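You operate a simulated robot arm through the tools that you are given. There is no shell and no other tool. Be economical: measure what you need, move in short steps, check, and stop when the job is done.

Carry out the task below with a simulated robot arm. There is one attempt and no reset: what you move stays moved.

## Task
Change the letter board from toy to joy and tilt it up again.
Fine: lay it flat to swap; the new tile is in the round table drawer, the old one goes there; shut the drawer; leave the board's button and dial. Where these are worked on the way, their far stop is far enough and under half their travel is too little: letter board, round table drawer.

It is judged by the outcome, as a careful person would: the job done as asked, and still so three seconds after it is handed in. It fails if anything else is knocked over, pushed out of place, dropped, spilled or broken.

## Robot
A 6-joint arm with a fingered hand, fixed in place. Base frame: the origin is at the foot of the arm, x ahead of it, y to its left, z up. Units: mm, rad, N and s.
With the tool pointing down near the work surface it reaches from about 240 to 500 mm from the base axis. Its first joint turns from -2.897 to 2.897 rad. Payload 2.3 kg.
Tool frame: the origin (TCP) lies between the finger pads and is the grasp point; the fingertips stand 22 mm ahead of it; z points along the fingers, y is the line along which they close. Largest opening 112 mm; the body of the gripper starts 60 mm behind the TCP. The gripper is a hand of 3 fingers: y runs from the thumb to the fingers, the wrist lies at [0, 0, -218] in the tool frame, and closing takes about 1.5 s.
Orientation is that of the tool frame in the base frame, as a unit quaternion [w, x, y, z]. With the fingers straight down and closing along the base's y, the tool's x points along the base's -x, its y along +y and its z along -z.

## Interface
- The arm moves only by the tool servo_tool. Its argument "rows" is a list of rows, each a list of 7 numbers: the turn, a rotation vector about the tool's x, y, z in rad, then the shift along the tool's x, y, z in mm, then the finger opening in mm, from 0 to 112. In form: [[wx, wy, wz, tx, ty, tz, jaw], ...]. A call has 1 to 12 rows; each row shifts and turns the commanded pose from where the row before left it, along the tool's axes as they then stand. Rows are played at 5 a second. More than 50 mm and 0.15 rad between two rows, or a gripper value outside its range, and nothing of the call is played. A pose out of reach is approached as far as the arm can. The call stops where the force on the tool passes 70 N (or 10 N more than at its start, if that is more) or the arm is blocked; 0.2 s more then pass. The fingers move at their own pace (about 72 mm/s each) and stop on an object; they squeeze with about 22 N. The grip force told is the motor's: it shows also when the fingers shut on nothing. Time passes only in rows, and 0.2 s behind the last, so rows that do not move let the fingers close. It gives the time, the measured TCP pose, the force on the tool (base axes), the opening and the grip force at its end, in the units of the frame above (readings bear some noise), with the torque about the TCP (base axes, N m) and any sound that the robot's microphone picked up.
- Cameras (640 x 400 px; columns grow to the right, rows downward): "scene" is fixed at [49.5, 500.2, 1124.8]; the picture's right is [-0.80, -0.60, 0.00], its down [-0.31, 0.41, -0.86] and it looks along [0.52, -0.68, -0.52] (base axes); focal length 215 px, centre (320, 200). "wrist" rides on the gripper at [66, 3, -80] in the tool frame; the picture's right is [-0.05, 1.00, 0.00], its down [-0.77, -0.04, -0.64] and it looks along [-0.64, -0.03, 0.77] (tool axes); focal length 275 px, centre (320, 200). There is no depth. A picture from a camera that has moved, and an enlarged one, comes with that camera's place and axes in the base frame and with its lens.
- capture(camera): a new picture of that camera. It takes no simulated time.
- slide_trunk(by): slides the trunk up (or, below 0, down) by that many mm; the arm rides with it, the base frame stays. It gives what a move gives, with no picture.
- preshape(shape): the hand has 3 fingers and takes this shape, open, in about a second: jaw (thumb against the fingers, like two jaws); tri (thumb and two fingers); tip (a fingertip pinch); poke (one finger out to press); point (the index stretched); flat (the hand flat); cup (the hand cupped); fist (a fist). The gripper value then closes the fingers along that shape, each until it touches; the sizes above hold for jaw. It gives what a move gives, with no picture.
- inspect(camera, box): a new picture of the part [left, top, right, bottom] of that camera's present view, enlarged. It takes no simulated time.
- close_job(): hands the job in; it is judged then, once.

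Work in short steps. Places have to be worked out from the pictures, the camera data and where the tool is seen: move nearer, look again, correct. Check each grasp and each placing, and mend what went wrong. You have 120 turns and 64 pictures in all, those below and enlarged ones among them. Open the gripper and draw the arm clear of the work before you hand the job in, unless the task says otherwise; then end with one line.

The tools are called after "Emit:" by a JSON object that holds its "method" and its "body". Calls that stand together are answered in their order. servo_tool: Moves the arm, as the interface text tells. Its arguments: {"type":"object","properties":{"rows":{"type":"array","items":{"type":"array","items":{"type":"number"}}}},"required":["rows"]} The other tools are called the same way: slide_trunk (by) slides the trunk up or down; preshape (shape) gives the hand a shape; capture (camera) takes a picture; inspect (camera, box) takes an enlarged picture of a part of a camera's view; close_job () hands the job in.

At the start:

```text
time: 0.0
tool_pos: [271.3, -54.8, 1078.6]
ee_rot: [0.0, 0.001, 1.0, 0.0]
wrist_force: [-0.1, -0.4, -0.2]
wrist_torque: [-0.02, -0.02, -0.05]
width: 112.0
finger_force: 0.1
shape: jaw
trunk travel left (down, up): [-304.0, 286.0]
```

scene: 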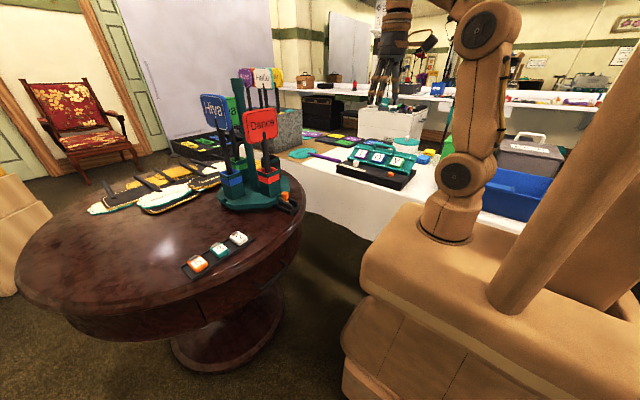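
wrist: 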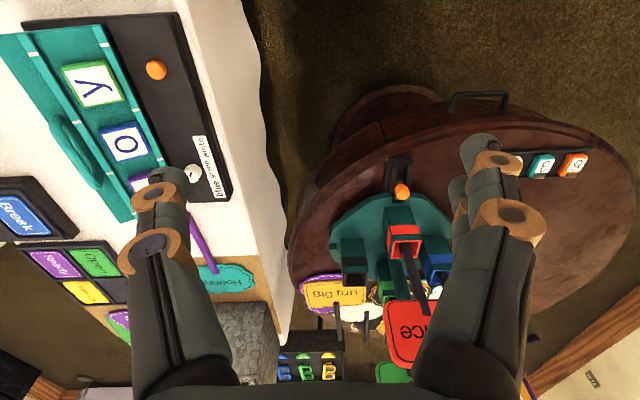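

I begin by looking more closely at the letter board, and at the round table with its drawer.

Emit:
{"method": "inspect", "body": {"camera": "scene", "box": [280, 120, 440, 220]}}

Emit:
{"method": "inspect", "body": {"camera": "scene", "box": [100, 160, 340, 310]}}

Emit:
{"method": "inspect", "body": {"camera": "wrist", "box": [0, 0, 288, 220]}}

Emit:
{"method": "inspect", "body": {"camera": "wrist", "box": [290, 60, 640, 280]}}

```text
4.00 times, centred on (360, 170) of scene
camera zoom: at [49.5, 500.2, 1124.8], right [-0.8, -0.6, 0.0], down [-0.31, 0.41, -0.86], along [0.52, -0.68, -0.52], focal length 860 px, centre (160, 320)
```

zoom: 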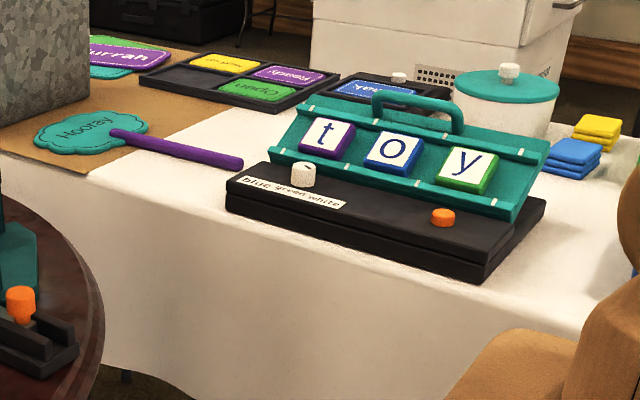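

```text
2.67 times, centred on (220, 235) of scene
camera zoom: at [49.5, 500.2, 1124.8], right [-0.8, -0.6, 0.0], down [-0.31, 0.41, -0.86], along [0.52, -0.68, -0.52], focal length 573 px, centre (587, 107)
```

zoom: 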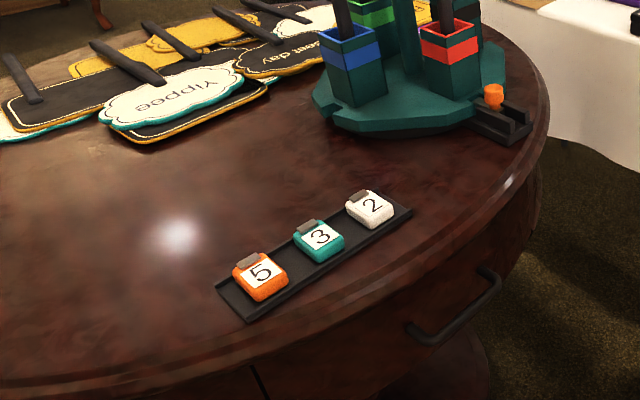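

```text
1.82 times, centred on (144, 110) of wrist
camera zoom: at [204.8, -52.8, 1157.9], right [0.05, 1.0, 0.0], down [0.77, -0.04, 0.64], along [0.64, -0.03, -0.77], focal length 500 px, centre (640, 364)
```

zoom: 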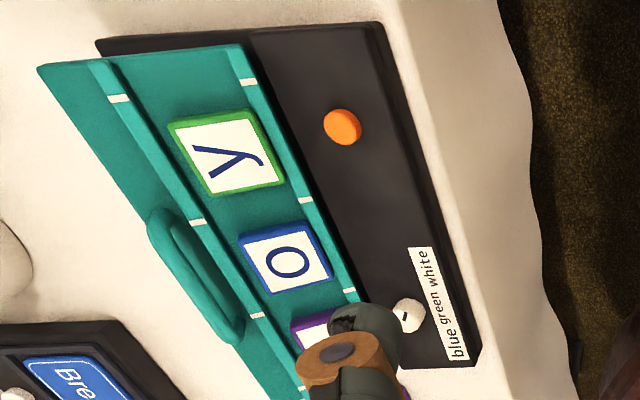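

```text
1.82 times, centred on (465, 170) of wrist
camera zoom: at [204.8, -52.8, 1157.9], right [0.05, 1.0, 0.0], down [0.77, -0.04, 0.64], along [0.64, -0.03, -0.77], focal length 500 px, centre (56, 254)
```

zoom: 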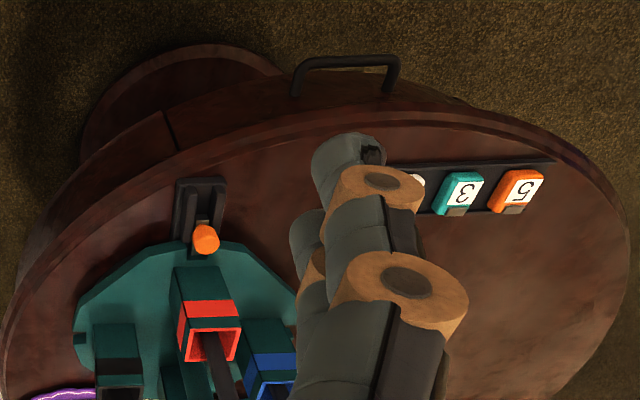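

The drawer handle triangulates to about (409, 255, 607) with its bar along y, and the board's button to about (291, -266, 780). I lower the trunk so the arm works nearer those heights, then check the picture.

Emit:
{"method": "slide_trunk", "body": {"by": -150}}

Emit:
{"method": "capture", "body": {"camera": "scene"}}

Emit:
{"method": "capture", "body": {"camera": "wrist"}}

```text
time: 1.8
tool_pos: [270.2, -55.2, 926.9]
ee_rot: [-0.001, 0.001, 1.0, 0.0]
wrist_force: [-0.3, -0.3, 0.6]
wrist_torque: [0.03, 0.01, -0.02]
width: 111.9
finger_force: 0.0
shape: jaw
trunk travel left (down, up): [-154.0, 436.0]
```

```text
57 pictures are left
```

scene: 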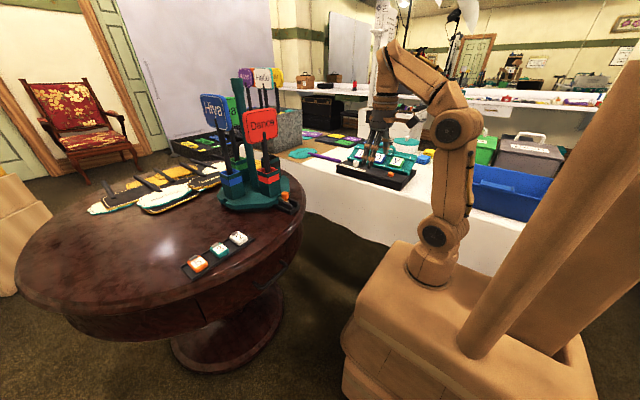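

```text
56 pictures are left
camera wrist: at [204.8, -52.8, 1008.0], right [0.05, 1.0, 0.0], down [0.77, -0.04, 0.64], along [0.64, -0.03, -0.77], focal length 275 px, centre (320, 200)
```

wrist: 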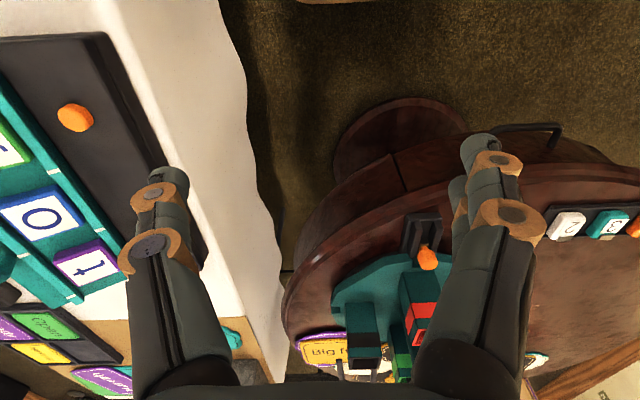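

The trunk carries the box below the arm with it. I lower it a further 100 mm and move the tool over in front of the drawer.

Emit:
{"method": "slide_trunk", "body": {"by": -100}}

Emit:
{"method": "servo_tool", "body": {"rows": [[0, 0, 0, 0, 40, 0, 112], [0, 0, 0, 0, 40, 0, 112], [0, 0, 0, 0, 40, 0, 112], [0, 0, 0, 0, 40, 0, 112], [0, 0, 0, 0, 40, 0, 112], [0, 0, 0, 0, 40, 0, 112], [0, 0, 0, 0, 40, 0, 112], [0, 0, 0, 0, 31, 0, 112]]}}

Emit:
{"method": "capture", "body": {"camera": "wrist"}}

```text
time: 3.1
tool_pos: [270.7, -54.6, 826.6]
ee_rot: [0.001, 0.001, 1.0, 0.0]
wrist_force: [0.0, 0.4, 0.1]
wrist_torque: [-0.02, -0.01, -0.01]
width: 111.9
finger_force: 0.0
shape: jaw
trunk travel left (down, up): [-54.0, 536.0]
```

```text
time: 4.9
tool_pos: [256.7, 241.6, 790.9]
ee_rot: [0.001, 0.001, 1.0, 0.001]
wrist_force: [0.6, 0.2, -0.1]
wrist_torque: [0.01, 0.02, 0.03]
width: 111.9
finger_force: 0.1
shape: jaw
out of reach, approached as far as the arm can: row 5, 6, 7, 8
trunk travel left (down, up): [-54.0, 536.0]
```

```text
55 pictures are left
camera wrist: at [189.5, 243.6, 872.3], right [0.05, 1.0, 0.0], down [0.77, -0.04, 0.64], along [0.64, -0.03, -0.77], focal length 275 px, centre (320, 200)
```

wrist: 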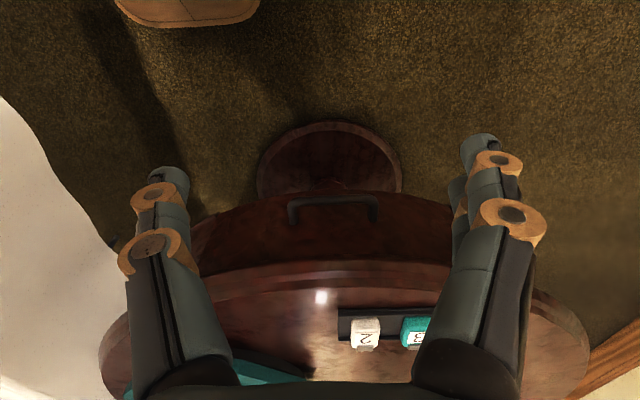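

The handle bar is centred near (407, 250, 608), running from y 197 to 303, and the tabletop rim is at x≈415, z 700–725. I turn the hand so it closes in the x–z plane and descend a little.

Emit:
{"method": "servo_tool", "body": {"rows": [[0, 0, 0, 0, 0, 40, 112], [0, 0, 0.143, 0, 0, 5, 100], [0, 0, 0.143, 0, 0, 5, 90], [0, 0, 0.143, 0, 0, 5, 80], [0, 0, 0.143, 0, 0, 5, 70], [0, 0, 0.143, 0, 0, 5, 70], [0, 0, 0.143, 0, 0, 5, 70], [0, 0, 0.143, 0, 0, 5, 70], [0, 0, 0.143, 0, 0, 5, 70], [0, 0, 0.143, 0, 0, 5, 70], [0, 0, 0.143, 0, 0, 5, 70], [0, 0, 0.141, 0, 0, 5, 70]]}}

```text
time: 7.5
tool_pos: [255.4, 242.2, 696.6]
ee_rot: [0.0, 0.708, 0.706, 0.0]
wrist_force: [0.3, 0.4, 0.2]
wrist_torque: [-0.02, 0.03, 0.0]
width: 70.2
finger_force: 0.0
shape: jaw
trunk travel left (down, up): [-54.0, 536.0]
```

Orientation is right. I shift forward 65 mm and pitch the fingers up toward the drawer by 0.96 rad.

Emit:
{"method": "servo_tool", "body": {"rows": [[0, 0, 0, 0, 35, 0, 50], [0, 0, 0, 8, 35, 0, 50], [-0.14, 0, 0, 0, 0, 0, 50], [-0.14, 0, 0, 0, 0, 0, 50], [-0.14, 0, 0, 0, 0, 0, 50], [-0.14, 0, 0, 0, 0, 0, 50], [-0.14, 0, 0, 0, 0, 0, 50], [-0.14, 0, 0, 0, 0, 0, 50], [-0.12, 0, 0, 0, 0, 0, 50]]}}

Emit:
{"method": "capture", "body": {"camera": "wrist"}}

Emit:
{"method": "capture", "body": {"camera": "scene"}}

```text
time: 9.5
tool_pos: [326.6, 250.7, 697.6]
ee_rot: [0.327, 0.627, 0.627, 0.327]
wrist_force: [0.7, 0.3, 0.4]
wrist_torque: [0.02, 0.02, 0.0]
width: 50.2
finger_force: 0.1
shape: jaw
trunk travel left (down, up): [-54.0, 536.0]
```

```text
54 pictures are left
camera wrist: at [263.5, 315.5, 746.3], right [0.57, -0.05, 0.82], down [-0.54, -0.77, 0.33], along [0.62, -0.63, -0.47], focal length 275 px, centre (320, 200)
```

wrist: 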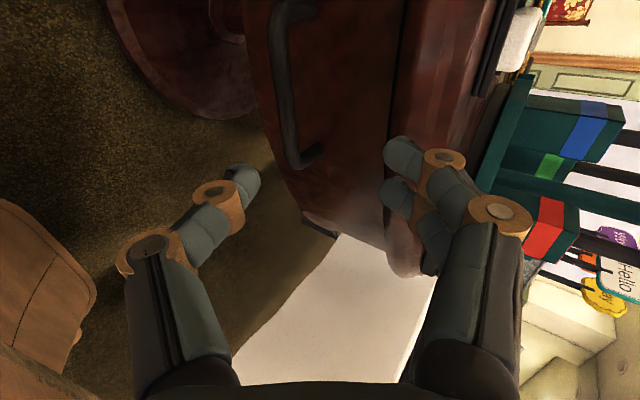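

```text
53 pictures are left
```

scene: 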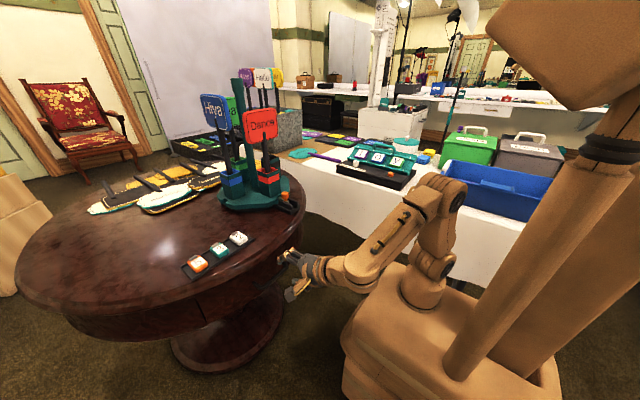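

The bar measures about (411, 250, 608). I move to a 60 mm standoff along the approach line and look again.

Emit:
{"method": "servo_tool", "body": {"rows": [[0, 0, 0, 0, -13, 26, 50], [0, 0, 0, 0, -13, 26, 50]]}}

Emit:
{"method": "inspect", "body": {"camera": "wrist", "box": [160, 0, 480, 200]}}

```text
time: 10.1
tool_pos: [355.6, 250.1, 647.4]
ee_rot: [0.326, 0.627, 0.627, 0.328]
wrist_force: [-0.2, 0.1, 0.6]
wrist_torque: [-0.03, -0.02, 0.04]
width: 50.1
finger_force: 0.0
shape: jaw
trunk travel left (down, up): [-54.0, 536.0]
```

```text
2.00 times, centred on (320, 100) of wrist
camera zoom: at [291.1, 315.7, 696.4], right [0.57, -0.05, 0.82], down [-0.54, -0.77, 0.33], along [0.62, -0.64, -0.47], focal length 551 px, centre (320, 400)
```

zoom: 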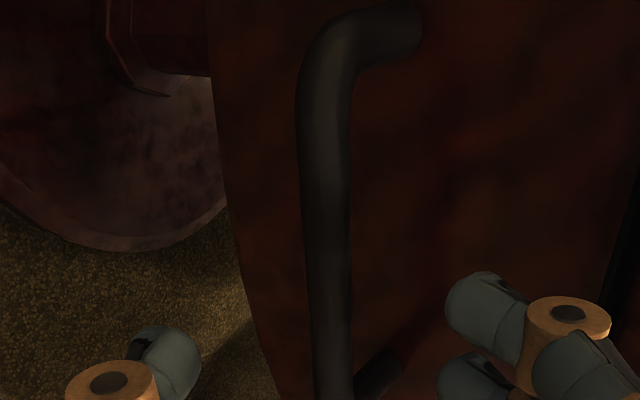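

The bar lies on the approach axis, so I advance 52 mm and close on it.

Emit:
{"method": "servo_tool", "body": {"rows": [[0, 0, 0, 0, 0, 20, 50], [0, 0, 0, 0, 0, 18, 50], [0, 0, 0, 0, 0, 14, 50], [0, 0, 0, 0, 0, 0, 0], [0, 0, 0, 0, 0, 0, 0], [0, 0, 0, 0, 0, 0, 0], [0, 0, 0, 0, 0, 0, 0], [0, 0, 0, 0, 0, 0, 0]]}}

Emit:
{"method": "capture", "body": {"camera": "wrist"}}

```text
time: 11.9
tool_pos: [397.1, 249.8, 618.3]
ee_rot: [0.327, 0.628, 0.626, 0.326]
wrist_force: [0.4, -0.8, -6.3]
wrist_torque: [-0.02, 0.01, -0.02]
width: 0.2
finger_force: 22.2
shape: jaw
trunk travel left (down, up): [-54.0, 536.0]
```

```text
51 pictures are left
camera wrist: at [333.5, 314.6, 667.0], right [0.57, -0.05, 0.82], down [-0.54, -0.77, 0.34], along [0.61, -0.64, -0.47], focal length 275 px, centre (320, 200)
```

wrist: 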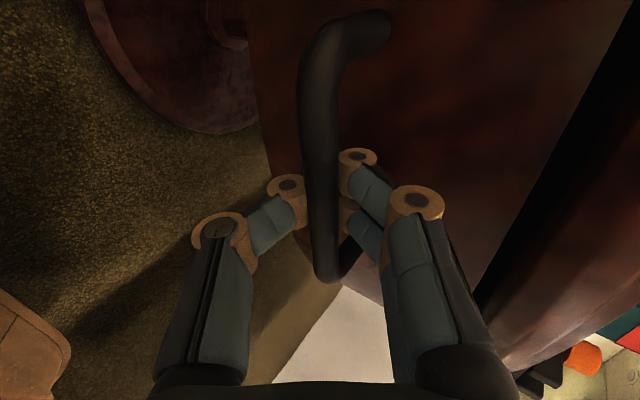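

The opening reads 0.2, so the bar may not be between the pads. I zoom in on the fingertips.

Emit:
{"method": "inspect", "body": {"camera": "wrist", "box": [240, 120, 440, 280]}}

```text
2.50 times, centred on (340, 200) of wrist
camera zoom: at [333.5, 314.6, 667.0], right [0.57, -0.05, 0.82], down [-0.54, -0.77, 0.34], along [0.61, -0.64, -0.47], focal length 688 px, centre (270, 200)
```

zoom: 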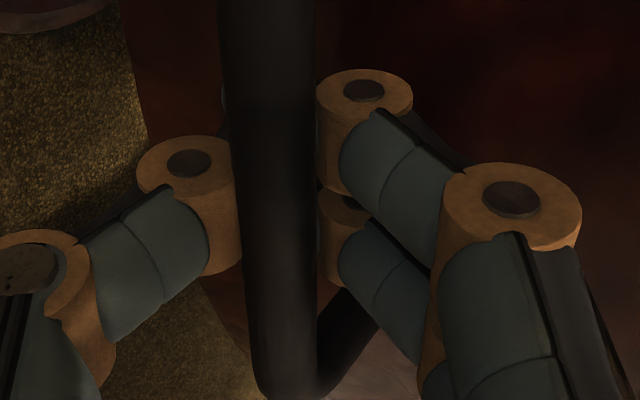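

The knuckles sit either side of the bar with the tips closed behind it, which is a good hook. I pull 40 mm toward -x and watch the force.

Emit:
{"method": "servo_tool", "body": {"rows": [[0, 0, 0, 0, -5.7, -8.2, 0], [0, 0, 0, 0, -5.7, -8.2, 0], [0, 0, 0, 0, -5.7, -8.2, 0], [0, 0, 0, 0, -5.7, -8.2, 0]]}}

Emit:
{"method": "capture", "body": {"camera": "scene"}}

```text
time: 12.9
tool_pos: [359.1, 249.9, 616.4]
ee_rot: [0.327, 0.628, 0.626, 0.327]
wrist_force: [-0.3, -0.8, -2.5]
wrist_torque: [0.01, 0.02, 0.06]
width: 0.0
finger_force: 21.9
shape: jaw
trunk travel left (down, up): [-54.0, 536.0]
```

```text
49 pictures are left
```

scene: 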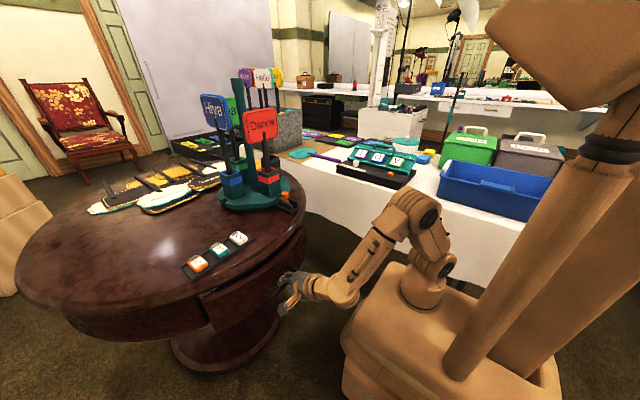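

The drawer is coming out, so I keep pulling.

Emit:
{"method": "servo_tool", "body": {"rows": [[0, 0, 0, 0, -8.6, -12.3, 0], [0, 0, 0, 0, -8.6, -12.3, 0], [0, 0, 0, 0, -8.6, -12.3, 0], [0, 0, 0, 0, -8.6, -12.3, 0]]}}

Emit:
{"method": "capture", "body": {"camera": "scene"}}

```text
time: 13.9
tool_pos: [297.8, 249.8, 616.6]
ee_rot: [0.327, 0.628, 0.626, 0.327]
wrist_force: [-0.5, -3.1, -6.0]
wrist_torque: [0.02, 0.01, -0.03]
width: 0.0
finger_force: 22.2
shape: jaw
trunk travel left (down, up): [-54.0, 536.0]
```

```text
48 pictures are left
```

scene: 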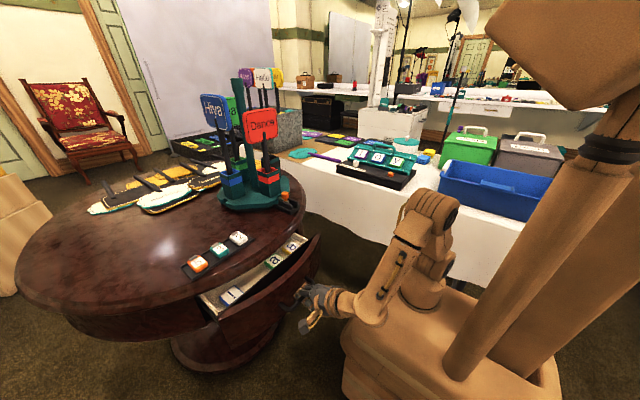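

Tiles are showing in the drawer. I zoom in on them.

Emit:
{"method": "inspect", "body": {"camera": "scene", "box": [190, 220, 330, 320]}}

```text
4.00 times, centred on (260, 270) of scene
camera zoom: at [49.5, 500.2, 1124.8], right [-0.8, -0.6, 0.0], down [-0.31, 0.41, -0.86], along [0.52, -0.68, -0.52], focal length 860 px, centre (560, -80)
```

zoom: 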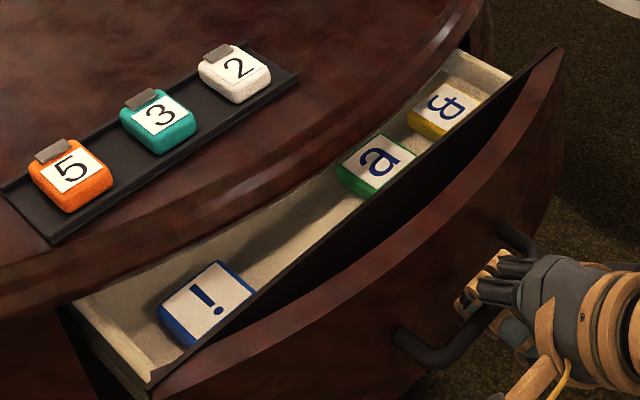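

I can see g, a and a "!" or upside-down i, and perhaps more further in. I pull on to find the stop.

Emit:
{"method": "servo_tool", "body": {"rows": [[0, 0, 0, 0, -5.7, -8.2, 0], [0, 0, 0, 0, -5.7, -8.2, 0], [0, 0, 0, 0, -5.7, -8.2, 0], [0, 0, 0, 0, -5.7, -8.2, 0]]}}

Emit:
{"method": "inspect", "body": {"camera": "scene", "box": [190, 220, 350, 320]}}

```text
time: 14.9
tool_pos: [257.7, 248.3, 616.8]
ee_rot: [0.326, 0.628, 0.627, 0.326]
wrist_force: [0.3, 3.0, -7.7]
wrist_torque: [-0.01, 0.0, 0.0]
width: 0.0
finger_force: 21.7
shape: jaw
trunk travel left (down, up): [-54.0, 536.0]
```

```text
4.00 times, centred on (270, 270) of scene
camera zoom: at [49.5, 500.2, 1124.8], right [-0.8, -0.6, 0.0], down [-0.31, 0.41, -0.86], along [0.52, -0.68, -0.52], focal length 860 px, centre (520, -80)
```

zoom: 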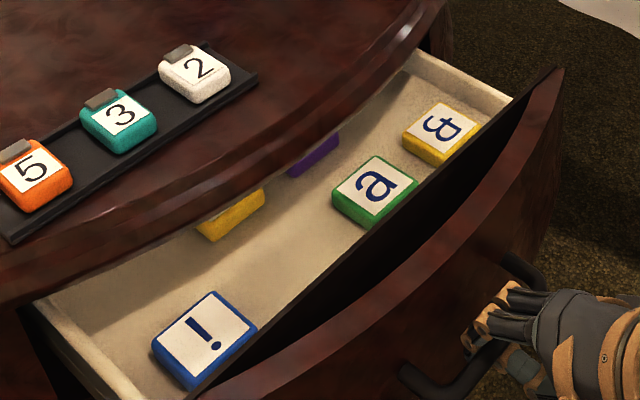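

Two more tiles, a yellow and a purple, are coming into view deeper in. I pull a further 40 mm.

Emit:
{"method": "servo_tool", "body": {"rows": [[0, 0, 0, 0, -5.7, -8.2, 0], [0, 0, 0, 0, -5.7, -8.2, 0], [0, 0, 0, 0, -5.7, -8.2, 0], [0, 0, 0, 0, -5.7, -8.2, 0]]}}

Emit:
{"method": "inspect", "body": {"camera": "scene", "box": [190, 210, 350, 310]}}

```text
time: 15.9
tool_pos: [219.5, 247.6, 615.6]
ee_rot: [0.328, 0.628, 0.626, 0.326]
wrist_force: [-0.6, 4.9, -2.1]
wrist_torque: [-0.03, 0.02, 0.03]
width: 0.0
finger_force: 21.8
shape: jaw
trunk travel left (down, up): [-54.0, 536.0]
```

```text
4.00 times, centred on (270, 260) of scene
camera zoom: at [49.5, 500.2, 1124.8], right [-0.8, -0.6, 0.0], down [-0.31, 0.41, -0.86], along [0.52, -0.68, -0.52], focal length 860 px, centre (520, -40)
```

zoom: 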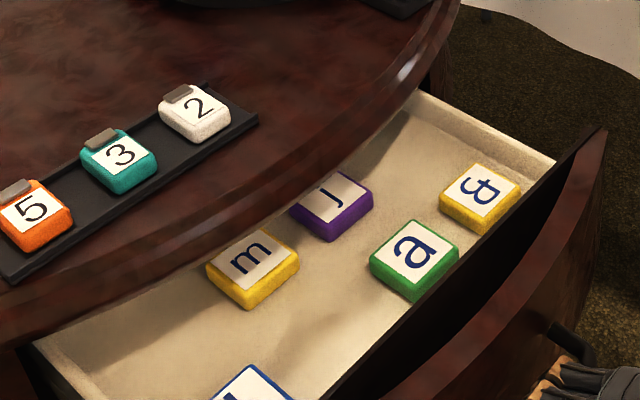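

The purple tile is the j, but it is still partly under the rim, at about (464, 202). I pull the drawer further.

Emit:
{"method": "servo_tool", "body": {"rows": [[0, 0, 0, 0, -5.7, -8.2, 0], [0, 0, 0, 0, -5.7, -8.2, 0], [0, 0, 0, 0, -5.7, -8.2, 0]]}}

Emit:
{"method": "capture", "body": {"camera": "scene"}}

```text
time: 16.7
tool_pos: [187.9, 247.9, 614.3]
ee_rot: [0.327, 0.627, 0.628, 0.326]
wrist_force: [-0.2, 5.1, -5.3]
wrist_torque: [0.03, -0.02, 0.02]
width: 0.0
finger_force: 22.1
shape: jaw
trunk travel left (down, up): [-54.0, 536.0]
```

```text
44 pictures are left
```

scene: 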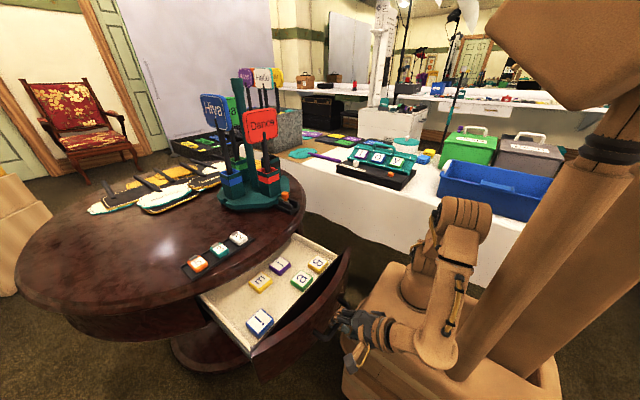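

The j is now at about (430, 207), close to the rim. I pull 20 mm more, watching the force, then release.

Emit:
{"method": "servo_tool", "body": {"rows": [[0, 0, 0, 0, -5.7, -8.2, 0], [0, 0, 0, 0, -5.7, -8.2, 0]]}}

Emit:
{"method": "inspect", "body": {"camera": "scene", "box": [190, 210, 430, 390]}}

```text
time: 17.3
tool_pos: [168.9, 249.0, 616.5]
ee_rot: [0.327, 0.628, 0.627, 0.326]
wrist_force: [-0.3, 4.9, -11.1]
wrist_torque: [0.02, 0.02, -0.01]
width: 0.0
finger_force: 22.4
shape: jaw
trunk travel left (down, up): [-54.0, 536.0]
```

```text
2.22 times, centred on (310, 300) of scene
camera zoom: at [49.5, 500.2, 1124.8], right [-0.8, -0.6, 0.0], down [-0.31, 0.41, -0.86], along [0.52, -0.68, -0.52], focal length 478 px, centre (342, -22)
```

zoom: 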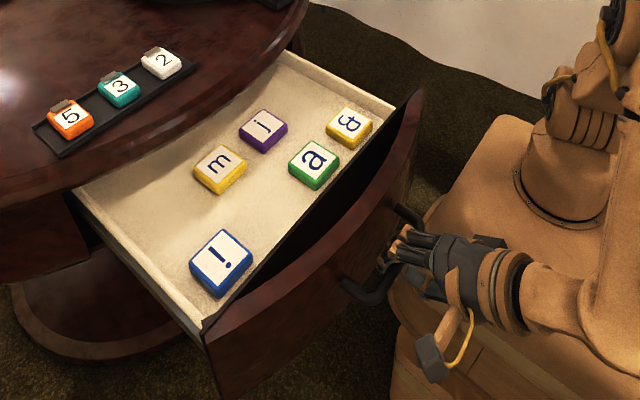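

The j is at about (416, 201). I open the hand and back it off the bar.

Emit:
{"method": "servo_tool", "body": {"rows": [[0, 0, 0, 0, 0, 0, 60], [0, 0, 0, 0, 0, 0, 60], [0, 0, 0, 0, 0, 0, 60], [0, 0, 0, 0, 0, 0, 60], [0, 0, 0, 0, 0, -15, 60], [0, 0, 0, 0, 0, -15, 60], [0, 0, 0, 0, 0, -15, 60], [0, 0, 0, 0, 0, -15, 60]]}}

Emit:
{"method": "inspect", "body": {"camera": "scene", "box": [190, 210, 430, 390]}}

```text
time: 19.1
tool_pos: [130.5, 245.1, 649.6]
ee_rot: [0.34, 0.64, 0.612, 0.317]
wrist_force: [-0.5, 0.0, -0.4]
wrist_torque: [0.03, -0.01, -0.01]
width: 59.5
finger_force: 0.0
shape: jaw
trunk travel left (down, up): [-54.0, 536.0]
```

```text
2.22 times, centred on (310, 300) of scene
camera zoom: at [49.5, 500.2, 1124.8], right [-0.8, -0.6, 0.0], down [-0.31, 0.41, -0.86], along [0.52, -0.68, -0.52], focal length 478 px, centre (342, -22)
```

zoom: 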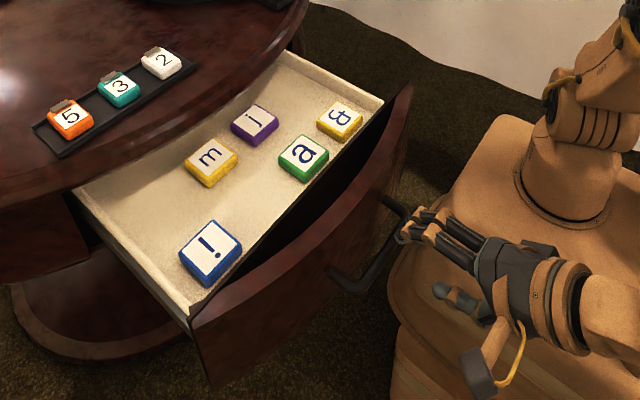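

The hand is clear of the bar and the drawer has stayed open. I raise the trunk and bring the fingers back to vertical.

Emit:
{"method": "slide_trunk", "body": {"by": 200}}

Emit:
{"method": "servo_tool", "body": {"rows": [[0.13, 0, 0, 0, 0, 25, 60], [0.13, 0, 0, 0, 10, 20, 60], [0.13, 0, 0, 0, 10, 10, 60], [0.13, 0, 0, 0, 10, 0, 60], [0.13, 0, 0, 0, 10, 0, 60], [0.13, 0, 0, 0, 10, 0, 60], [0.13, 0, 0, 0, 10, 0, 60]]}}

```text
time: 21.2
tool_pos: [130.3, 246.3, 851.1]
ee_rot: [0.335, 0.642, 0.612, 0.319]
wrist_force: [0.8, 0.3, -0.2]
wrist_torque: [-0.02, -0.01, -0.05]
width: 59.1
finger_force: 0.1
shape: jaw
trunk travel left (down, up): [-254.0, 336.0]
```

```text
time: 22.9
tool_pos: [212.1, 248.8, 843.9]
ee_rot: [0.016, 0.708, 0.706, 0.017]
wrist_force: [0.0, -0.4, -0.1]
wrist_torque: [0.01, 0.01, -0.04]
width: 59.3
finger_force: 0.1
shape: jaw
trunk travel left (down, up): [-254.0, 336.0]
```

The fingers point down again. I swing over toward the letter board, raising the tool as I go.

Emit:
{"method": "servo_tool", "body": {"rows": [[0.047, 0, 0, 0, 40, -30, 60], [0, 0, 0, -20, 40, -30, 60], [0, 0, 0, -40, 10, 0, 60], [0, 0, 0, -45, 0, 0, 60], [0, 0, 0, -45, 0, 0, 60], [0, 0, 0, -45, 0, 0, 60], [0, 0, 0, -45, 0, 0, 60], [0, 0, 0, -45, 0, 0, 60], [0, 0, 0, -45, 0, 0, 60], [0, 0, 0, -45, 0, 0, 60]]}}

Emit:
{"method": "capture", "body": {"camera": "wrist"}}

```text
refused: row 2 steps farther than a row can; nothing moved
```

```text
41 pictures are left
camera wrist: at [211.2, 314.2, 925.0], right [1.0, -0.05, 0.05], down [-0.07, -0.77, 0.63], along [0.01, -0.63, -0.77], focal length 275 px, centre (320, 200)
```

wrist: 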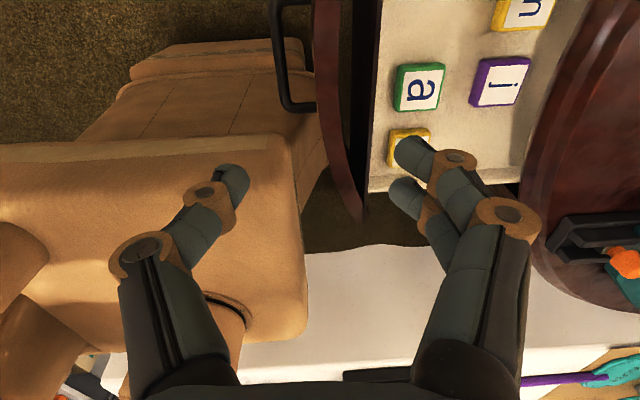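

Row 2 was too long and nothing moved. The view still helped: the j's top points to +x in the drawer. I resend with shorter rows.

Emit:
{"method": "servo_tool", "body": {"rows": [[0.047, 0, 0, 0, 30, -30, 60], [0, 0, 0, -20, 30, -30, 60], [0, 0, 0, -30, 30, 0, 60], [0, 0, 0, -45, 0, 0, 60], [0, 0, 0, -45, 0, 0, 60], [0, 0, 0, -45, 0, 0, 60], [0, 0, 0, -45, 0, 0, 60], [0, 0, 0, -45, 0, 0, 60], [0, 0, 0, -45, 0, 0, 60], [0, 0, 0, -45, 0, 0, 60]]}}

Emit:
{"method": "capture", "body": {"camera": "wrist"}}

```text
time: 25.1
tool_pos: [299.4, -117.0, 908.1]
ee_rot: [0.002, 0.707, 0.707, 0.001]
wrist_force: [-0.4, -0.7, 0.9]
wrist_torque: [-0.01, -0.01, -0.03]
width: 60.0
finger_force: 0.1
shape: jaw
trunk travel left (down, up): [-254.0, 336.0]
```

```text
40 pictures are left
camera wrist: at [303.0, -51.1, 989.6], right [1.0, -0.05, 0.0], down [-0.04, -0.77, 0.64], along [-0.03, -0.63, -0.77], focal length 275 px, centre (320, 200)
```

wrist: 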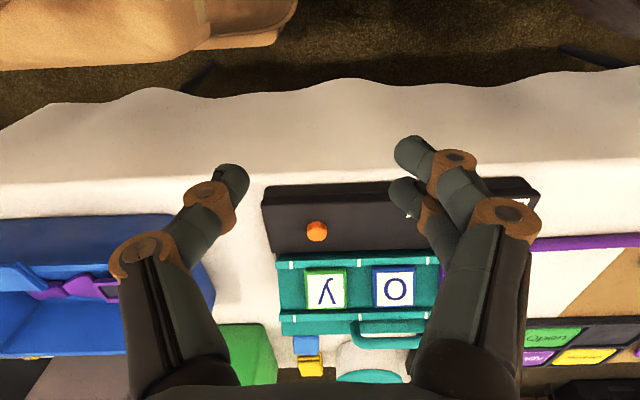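

The handle looks centred near (373, -411, 829) and the t tile near x≈459. I move closer, tilt the hand outward toward -y and look again.

Emit:
{"method": "servo_tool", "body": {"rows": [[0, 0, 0, -30, 35, 0, 30], [0, 0, 0, -30, 35, 0, 0], [0, -0.12, 0, -30, 0, 0, 0], [0, -0.12, 0, -30, 0, 0, 0], [0, -0.12, 0, -30, 0, 0, 0], [0, -0.12, 0, -20, 0, 0, 0], [0, -0.12, 0, 0, 0, 0, 0]]}}

Emit:
{"method": "capture", "body": {"camera": "wrist"}}

```text
time: 26.6
tool_pos: [371.8, -284.1, 922.6]
ee_rot: [0.21, 0.676, 0.674, -0.209]
wrist_force: [0.7, 0.0, -0.1]
wrist_torque: [0.05, 0.0, 0.04]
width: 0.0
finger_force: 21.7
shape: jaw
trunk travel left (down, up): [-254.0, 336.0]
```

```text
39 pictures are left
camera wrist: at [374.2, -184.3, 951.4], right [1.0, -0.04, 0.03], down [-0.04, -0.28, 0.96], along [-0.03, -0.96, -0.28], focal length 275 px, centre (320, 200)
```

wrist: 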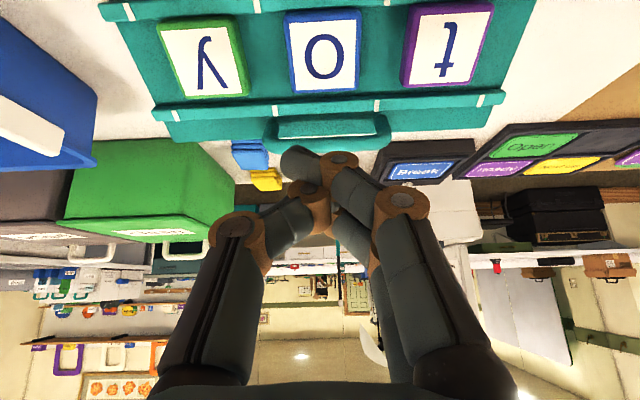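

The board's panel, handle and all three tiles are in clear view; t is at about (463, -344, 794). I bring the closed fingertips just above the panel's top strip beside the handle, near (372, -392, 840).

Emit:
{"method": "servo_tool", "body": {"rows": [[0, 0, 0, -13, 0, 35, 0], [0, 0, 0, -13, 0, 35, 0], [0, 0, 0, -13, 0, 35, 0]]}}

Emit:
{"method": "capture", "body": {"camera": "wrist"}}

Emit:
{"method": "inspect", "body": {"camera": "scene", "box": [300, 110, 460, 210]}}

```text
time: 27.4
tool_pos: [370.6, -377.7, 857.7]
ee_rot: [0.21, 0.676, 0.675, -0.209]
wrist_force: [0.3, -0.9, 0.3]
wrist_torque: [0.0, 0.01, 0.03]
width: 0.0
finger_force: 21.3
shape: jaw
trunk travel left (down, up): [-254.0, 336.0]
```

```text
38 pictures are left
camera wrist: at [374.0, -278.4, 887.0], right [1.0, -0.04, 0.03], down [-0.04, -0.28, 0.96], along [-0.03, -0.96, -0.28], focal length 275 px, centre (320, 200)
```

wrist: 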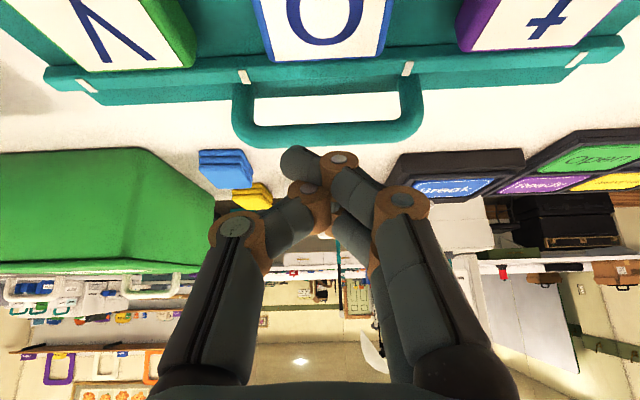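

```text
4.00 times, centred on (380, 160) of scene
camera zoom: at [49.5, 500.2, 1124.8], right [-0.8, -0.6, 0.0], down [-0.31, 0.41, -0.86], along [0.52, -0.68, -0.52], focal length 860 px, centre (80, 360)
```

zoom: 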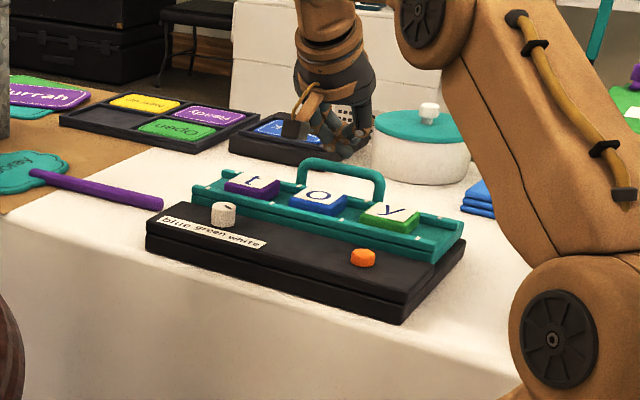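

The panel seems to have dropped by itself or at a light touch, and the handle looks different. I back off along the same path and look before pressing anything.

Emit:
{"method": "servo_tool", "body": {"rows": [[0, 0, 0, 13, 0, -35, 0], [0, 0, 0, 13, 0, -35, 0], [0, 0, 0, 13, 0, -35, 0]]}}

Emit:
{"method": "capture", "body": {"camera": "wrist"}}

Emit:
{"method": "inspect", "body": {"camera": "scene", "box": [320, 130, 440, 205]}}

```text
time: 28.2
tool_pos: [368.6, -283.1, 925.0]
ee_rot: [0.21, 0.676, 0.675, -0.208]
wrist_force: [0.0, 0.1, -0.7]
wrist_torque: [-0.02, 0.02, 0.02]
width: 0.1
finger_force: 21.9
shape: jaw
trunk travel left (down, up): [-254.0, 336.0]
```

```text
36 pictures are left
camera wrist: at [372.5, -183.7, 953.9], right [1.0, -0.04, 0.03], down [-0.04, -0.28, 0.96], along [-0.03, -0.96, -0.28], focal length 275 px, centre (320, 200)
```

wrist: 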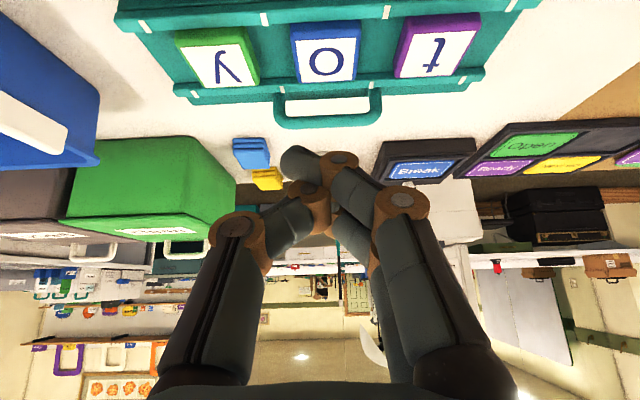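

```text
5.33 times, centred on (380, 168) of scene
camera zoom: at [49.5, 500.2, 1124.8], right [-0.8, -0.6, 0.0], down [-0.31, 0.41, -0.86], along [0.52, -0.68, -0.52], focal length 1147 px, centre (0, 373)
```

zoom: 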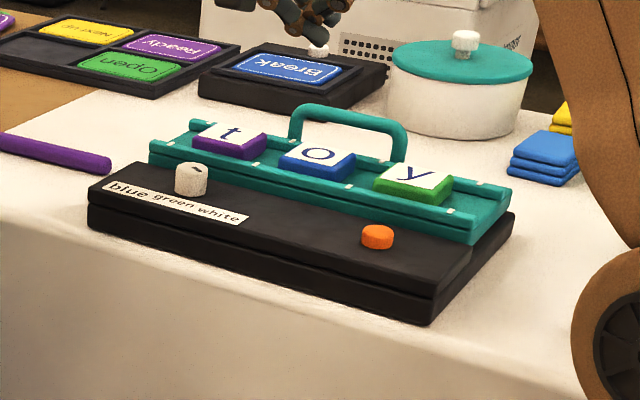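

The panel now lies flat, with rails at about y -318 and -383, z≈795, and the t centred near (455, -347). I raise the trunk for reach, reduce the tilt to 0.3 rad and move above the t tile with the hand open.

Emit:
{"method": "slide_trunk", "body": {"by": 120}}

Emit:
{"method": "servo_tool", "body": {"rows": [[0, 0.15, 0, 0, 0, 0, 76], [0, 0.15, 0, 0, 0, 0, 76], [0, 0, 0, -1, 21, 42, 76], [0, 0, 0, -1, 21, 42, 76], [0, 0, 0, -1, 21, 42, 76], [0, 0, 0, 0, 22, 42, 76]]}}

Emit:
{"method": "capture", "body": {"camera": "wrist"}}

```text
time: 29.8
tool_pos: [368.1, -283.6, 1044.7]
ee_rot: [0.211, 0.676, 0.675, -0.208]
wrist_force: [-0.3, 0.6, 0.8]
wrist_torque: [0.04, 0.0, 0.02]
width: 0.0
finger_force: 22.0
shape: jaw
trunk travel left (down, up): [-374.0, 216.0]
```

```text
time: 31.1
tool_pos: [428.5, -297.0, 878.6]
ee_rot: [0.107, 0.7, 0.698, -0.105]
wrist_force: [-0.9, 0.1, 0.4]
wrist_torque: [0.01, 0.02, 0.0]
width: 76.0
finger_force: 0.1
shape: jaw
out of reach, approached as far as the arm can: row 3, 4, 5, 6
trunk travel left (down, up): [-374.0, 216.0]
```

```text
34 pictures are left
camera wrist: at [431.3, -211.1, 936.0], right [1.0, -0.05, 0.02], down [-0.04, -0.55, 0.84], along [-0.03, -0.83, -0.55], focal length 275 px, centre (320, 200)
```

wrist: 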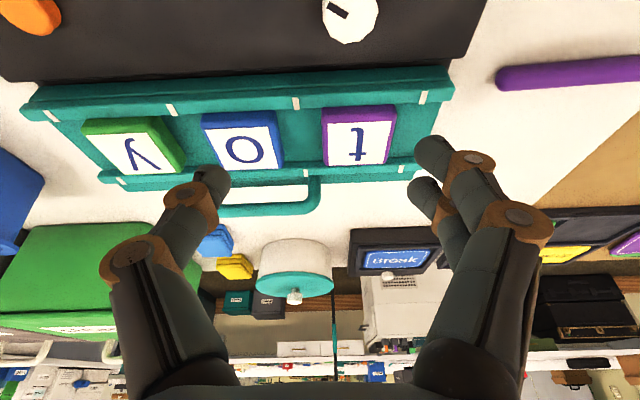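

The t, at r≈572, is beyond straight-down reach. I add tilt, 0.5 rad toward -y and 0.15 rad toward +x, and go to a 50 mm standoff over the tile.

Emit:
{"method": "servo_tool", "body": {"rows": [[0, -0.1, 0, 0, 0, 0, 76], [0, -0.1, 0, 0, 0, 0, 76], [-0.15, 0, 0, 0, 0, 0, 76], [0, 0, 0, 0, 6, 17, 76], [0, 0, 0, -1, 5, 17, 76]]}}

Emit:
{"method": "capture", "body": {"camera": "wrist"}}

```text
time: 32.4
tool_pos: [444.5, -313.3, 851.6]
ee_rot: [0.227, 0.671, 0.696, -0.121]
wrist_force: [-0.1, 0.0, -0.1]
wrist_torque: [0.0, 0.0, 0.03]
width: 76.0
finger_force: 0.2
shape: jaw
trunk travel left (down, up): [-374.0, 216.0]
```

```text
33 pictures are left
camera wrist: at [435.6, -217.9, 890.9], right [0.99, 0.03, 0.16], down [-0.13, -0.38, 0.92], along [0.09, -0.93, -0.37], focal length 275 px, centre (320, 200)
```

wrist: 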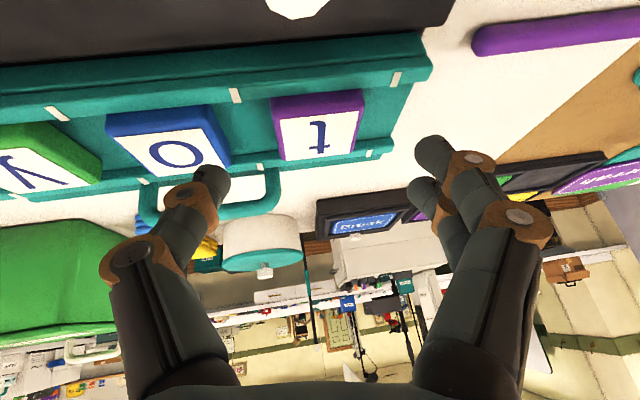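

The t is at (454, -343), the panel is square to x, and its slot marks lie at x≈415 and 490. I fix 0.07 rad of yaw and advance, finishing with small steps.

Emit:
{"method": "servo_tool", "body": {"rows": [[0, 0, 0.07, 0, 0, 15, 76], [0, 0, 0, 0, 0, 13, 76], [0, 0, 0, 0, 0, 10, 76]]}}

Emit:
{"method": "capture", "body": {"camera": "wrist"}}

Emit:
{"method": "inspect", "body": {"camera": "scene", "box": [320, 130, 440, 205]}}

```text
time: 33.1
tool_pos: [451.8, -331.5, 820.7]
ee_rot: [0.232, 0.695, 0.671, -0.114]
wrist_force: [0.6, -0.6, 0.2]
wrist_torque: [0.0, 0.04, 0.01]
width: 75.5
finger_force: 0.1
shape: jaw
trunk travel left (down, up): [-374.0, 216.0]
```

```text
32 pictures are left
camera wrist: at [447.0, -235.6, 859.7], right [0.98, -0.03, 0.19], down [-0.19, -0.38, 0.91], along [0.04, -0.93, -0.38], focal length 275 px, centre (320, 200)
```

wrist: 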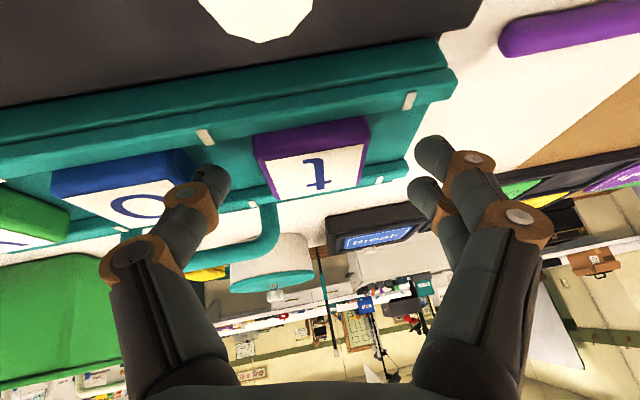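

```text
5.33 times, centred on (380, 168) of scene
camera zoom: at [49.5, 500.2, 1124.8], right [-0.8, -0.6, 0.0], down [-0.31, 0.41, -0.86], along [0.52, -0.68, -0.52], focal length 1147 px, centre (0, 373)
```

zoom: 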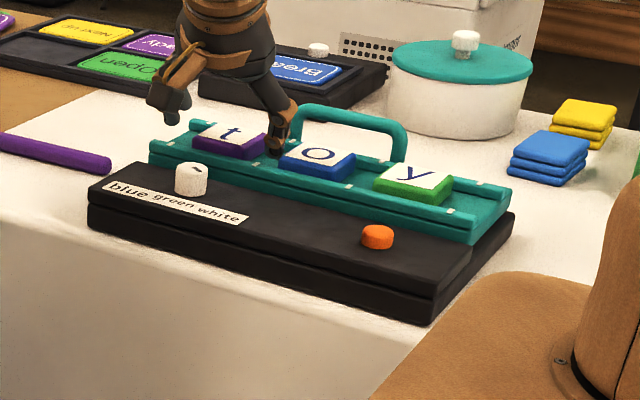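

The 0.15 rad tilt leaves the thumb 11 mm lower than the fingers. I trade it for more tilt toward -y and check reach.

Emit:
{"method": "servo_tool", "body": {"rows": [[0.1, 0, 0, 0, 0, 0, 76], [0, -0.1, 0, 0, 0, 0, 76], [0, 0, 0, 0, 0, 6, 76]]}}

```text
time: 34.0
tool_pos: [450.4, -333.0, 815.7]
ee_rot: [0.23, 0.697, 0.655, -0.183]
wrist_force: [1.0, 0.6, -0.7]
wrist_torque: [0.03, -0.01, 0.01]
width: 75.8
finger_force: 0.0
shape: jaw
trunk travel left (down, up): [-374.0, 216.0]
```

That is reachable. I make the last few millimetres of correction and descent with the force in view.

Emit:
{"method": "servo_tool", "body": {"rows": [[0, 0, -0.04, 3, 2, 3, 76], [0, 0, 0, 2, 0, 4, 76], [0, 0, 0, 0, 0, 2, 76]]}}

Emit:
{"method": "inspect", "body": {"camera": "scene", "box": [330, 130, 410, 180]}}

```text
time: 34.8
tool_pos: [453.0, -333.6, 805.9]
ee_rot: [0.226, 0.684, 0.668, -0.187]
wrist_force: [0.0, 1.8, 6.9]
wrist_torque: [0.0, 0.15, -0.07]
width: 75.4
finger_force: 0.0
shape: jaw
trunk travel left (down, up): [-374.0, 216.0]
```

```text
8.00 times, centred on (370, 155) of scene
camera zoom: at [49.5, 500.2, 1124.8], right [-0.8, -0.6, 0.0], down [-0.31, 0.41, -0.86], along [0.52, -0.68, -0.52], focal length 1720 px, centre (-80, 560)
```

zoom: 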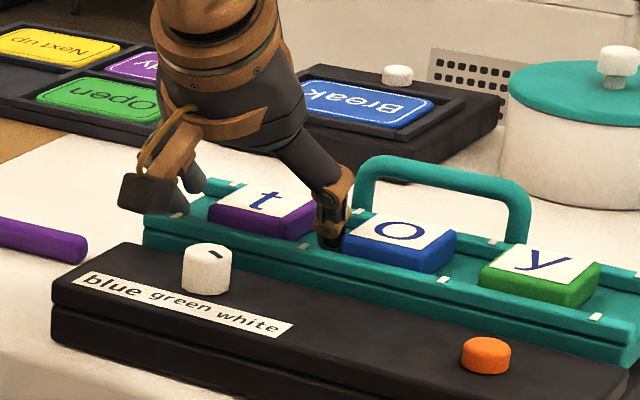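

Light contact, 7 N, shows the tips are on the panel. I lift 1.5 mm and close.

Emit:
{"method": "servo_tool", "body": {"rows": [[0, 0, 0, 0, 0, -1.5, 76], [0, 0, 0, 0, 0, 0, 40], [0, 0, 0, 0, 0, 0, 30], [0, 0, 0, 0, 0, 0, 20], [0, 0, 0, 0, 0, 0, 20], [0, 0, 0, 0, 0, 0, 20], [0, 0, 0, 0, 0, 0, 20]]}}

Emit:
{"method": "capture", "body": {"camera": "wrist"}}

```text
time: 36.4
tool_pos: [453.2, -333.0, 806.6]
ee_rot: [0.226, 0.684, 0.668, -0.187]
wrist_force: [2.9, -1.2, 5.0]
wrist_torque: [-0.03, -0.19, 0.01]
width: 42.6
finger_force: 22.1
shape: jaw
trunk travel left (down, up): [-374.0, 216.0]
```

```text
29 pictures are left
camera wrist: at [455.8, -234.5, 837.2], right [1.0, -0.04, 0.08], down [-0.09, -0.28, 0.95], along [-0.02, -0.96, -0.29], focal length 275 px, centre (320, 200)
```

wrist: 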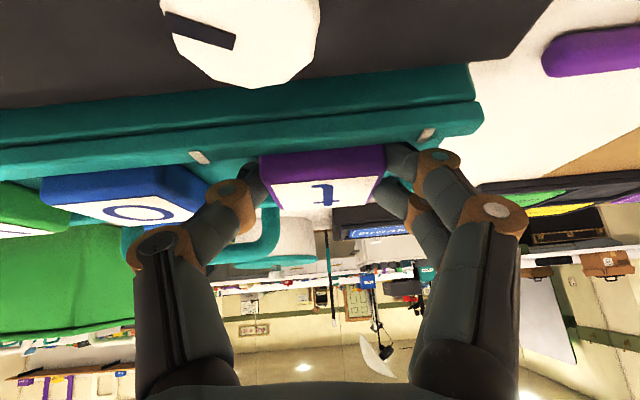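

The tile is gripped at 42.6 mm. I lift straight up.

Emit:
{"method": "servo_tool", "body": {"rows": [[0, 0, 0, -2.8, 0.4, -4.1, 20], [0, 0, 0, -5.6, 0.8, -8.3, 20], [0, 0, 0, -8.4, 1, -12.5, 20], [0, 0, 0, -11, 1, -16.6, 20], [0, 0, 0, -11, 1, -16.6, 20]]}}

Emit:
{"method": "capture", "body": {"camera": "wrist"}}

```text
time: 37.5
tool_pos: [453.7, -333.7, 877.2]
ee_rot: [0.226, 0.683, 0.669, -0.187]
wrist_force: [-0.1, 0.1, -0.8]
wrist_torque: [0.01, -0.02, 0.01]
width: 42.1
finger_force: 22.1
shape: jaw
trunk travel left (down, up): [-374.0, 216.0]
```

```text
28 pictures are left
camera wrist: at [455.6, -234.8, 905.9], right [1.0, -0.04, 0.08], down [-0.09, -0.28, 0.95], along [-0.02, -0.96, -0.29], focal length 275 px, centre (320, 200)
```

wrist: 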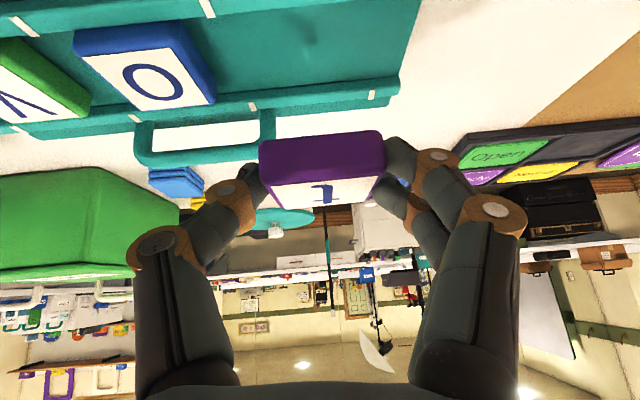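

The t came out cleanly and is held level. I retract and raise it, then swing the arm round toward the drawer keeping the tile level.

Emit:
{"method": "servo_tool", "body": {"rows": [[0, 0, 0, 15.7, -34, -22.7, 20], [0, 0, 0, 15.7, -34, -22.7, 20], [0, 0, 0, 15.7, -34, -22.7, 20], [-0.063, 0.009, -0.093, 26.7, 26.5, -18, 20], [-0.063, 0.009, -0.093, 26.7, 26.5, -18, 20], [-0.063, 0.009, -0.093, 26.7, 26.5, -18, 20], [-0.063, 0.009, -0.093, 26.7, 26.5, -18, 20], [-0.063, 0.009, -0.093, 26.7, 26.5, -18, 20], [-0.063, 0.009, -0.093, 26.7, 26.5, -18, 20], [-0.063, 0.009, -0.093, 26.7, 26.5, -18, 20]]}}

```text
time: 39.8
tool_pos: [447.7, 11.5, 915.4]
ee_rot: [0.276, 0.376, 0.881, -0.079]
wrist_force: [-0.1, 0.2, -0.3]
wrist_torque: [0.02, 0.02, 0.0]
width: 41.6
finger_force: 21.6
shape: jaw
trunk travel left (down, up): [-374.0, 216.0]
```

The swing is on track and the tile still held. I continue round to above the drawer.

Emit:
{"method": "servo_tool", "body": {"rows": [[-0.063, 0.009, -0.093, 24, 29.9, -16.2, 20], [-0.063, 0.009, -0.093, 24, 29.9, -16.2, 20], [-0.063, 0.009, -0.093, 24, 29.9, -16.2, 20], [-0.063, 0.009, -0.093, 24, 29.9, -16.2, 20], [-0.063, 0.009, -0.093, 24, 29.9, -16.2, 20], [-0.063, 0.009, -0.093, 24, 29.9, -16.2, 20], [-0.063, 0.009, -0.093, 24, 29.9, -16.2, 20]]}}

Emit:
{"method": "slide_trunk", "body": {"by": -180}}

Emit:
{"method": "capture", "body": {"camera": "wrist"}}

```text
time: 41.4
tool_pos: [358.4, 280.1, 932.3]
ee_rot: [0.283, 0.011, 0.958, 0.041]
wrist_force: [-0.1, 0.0, 0.1]
wrist_torque: [0.02, -0.01, -0.02]
width: 40.4
finger_force: 22.2
shape: jaw
trunk travel left (down, up): [-374.0, 216.0]
```

```text
time: 43.4
tool_pos: [360.0, 279.6, 752.5]
ee_rot: [0.282, 0.012, 0.958, 0.04]
wrist_force: [0.2, -1.0, -0.4]
wrist_torque: [0.01, -0.01, 0.04]
width: 40.1
finger_force: 21.7
shape: jaw
trunk travel left (down, up): [-194.0, 396.0]
```

```text
27 pictures are left
camera wrist: at [260.9, 279.6, 784.6], right [0.04, 0.99, 0.11], down [0.3, -0.12, 0.95], along [0.95, 0.0, -0.31], focal length 275 px, centre (320, 200)
```

wrist: 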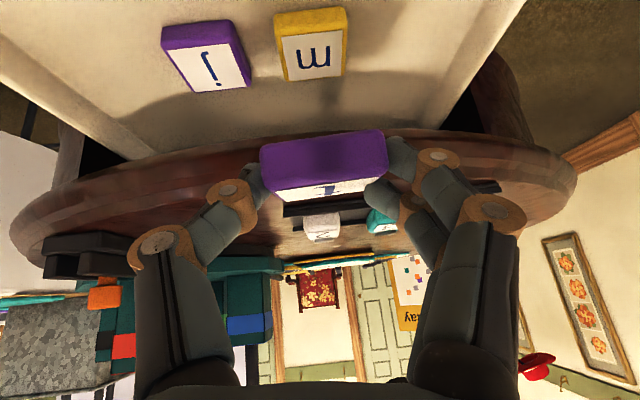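

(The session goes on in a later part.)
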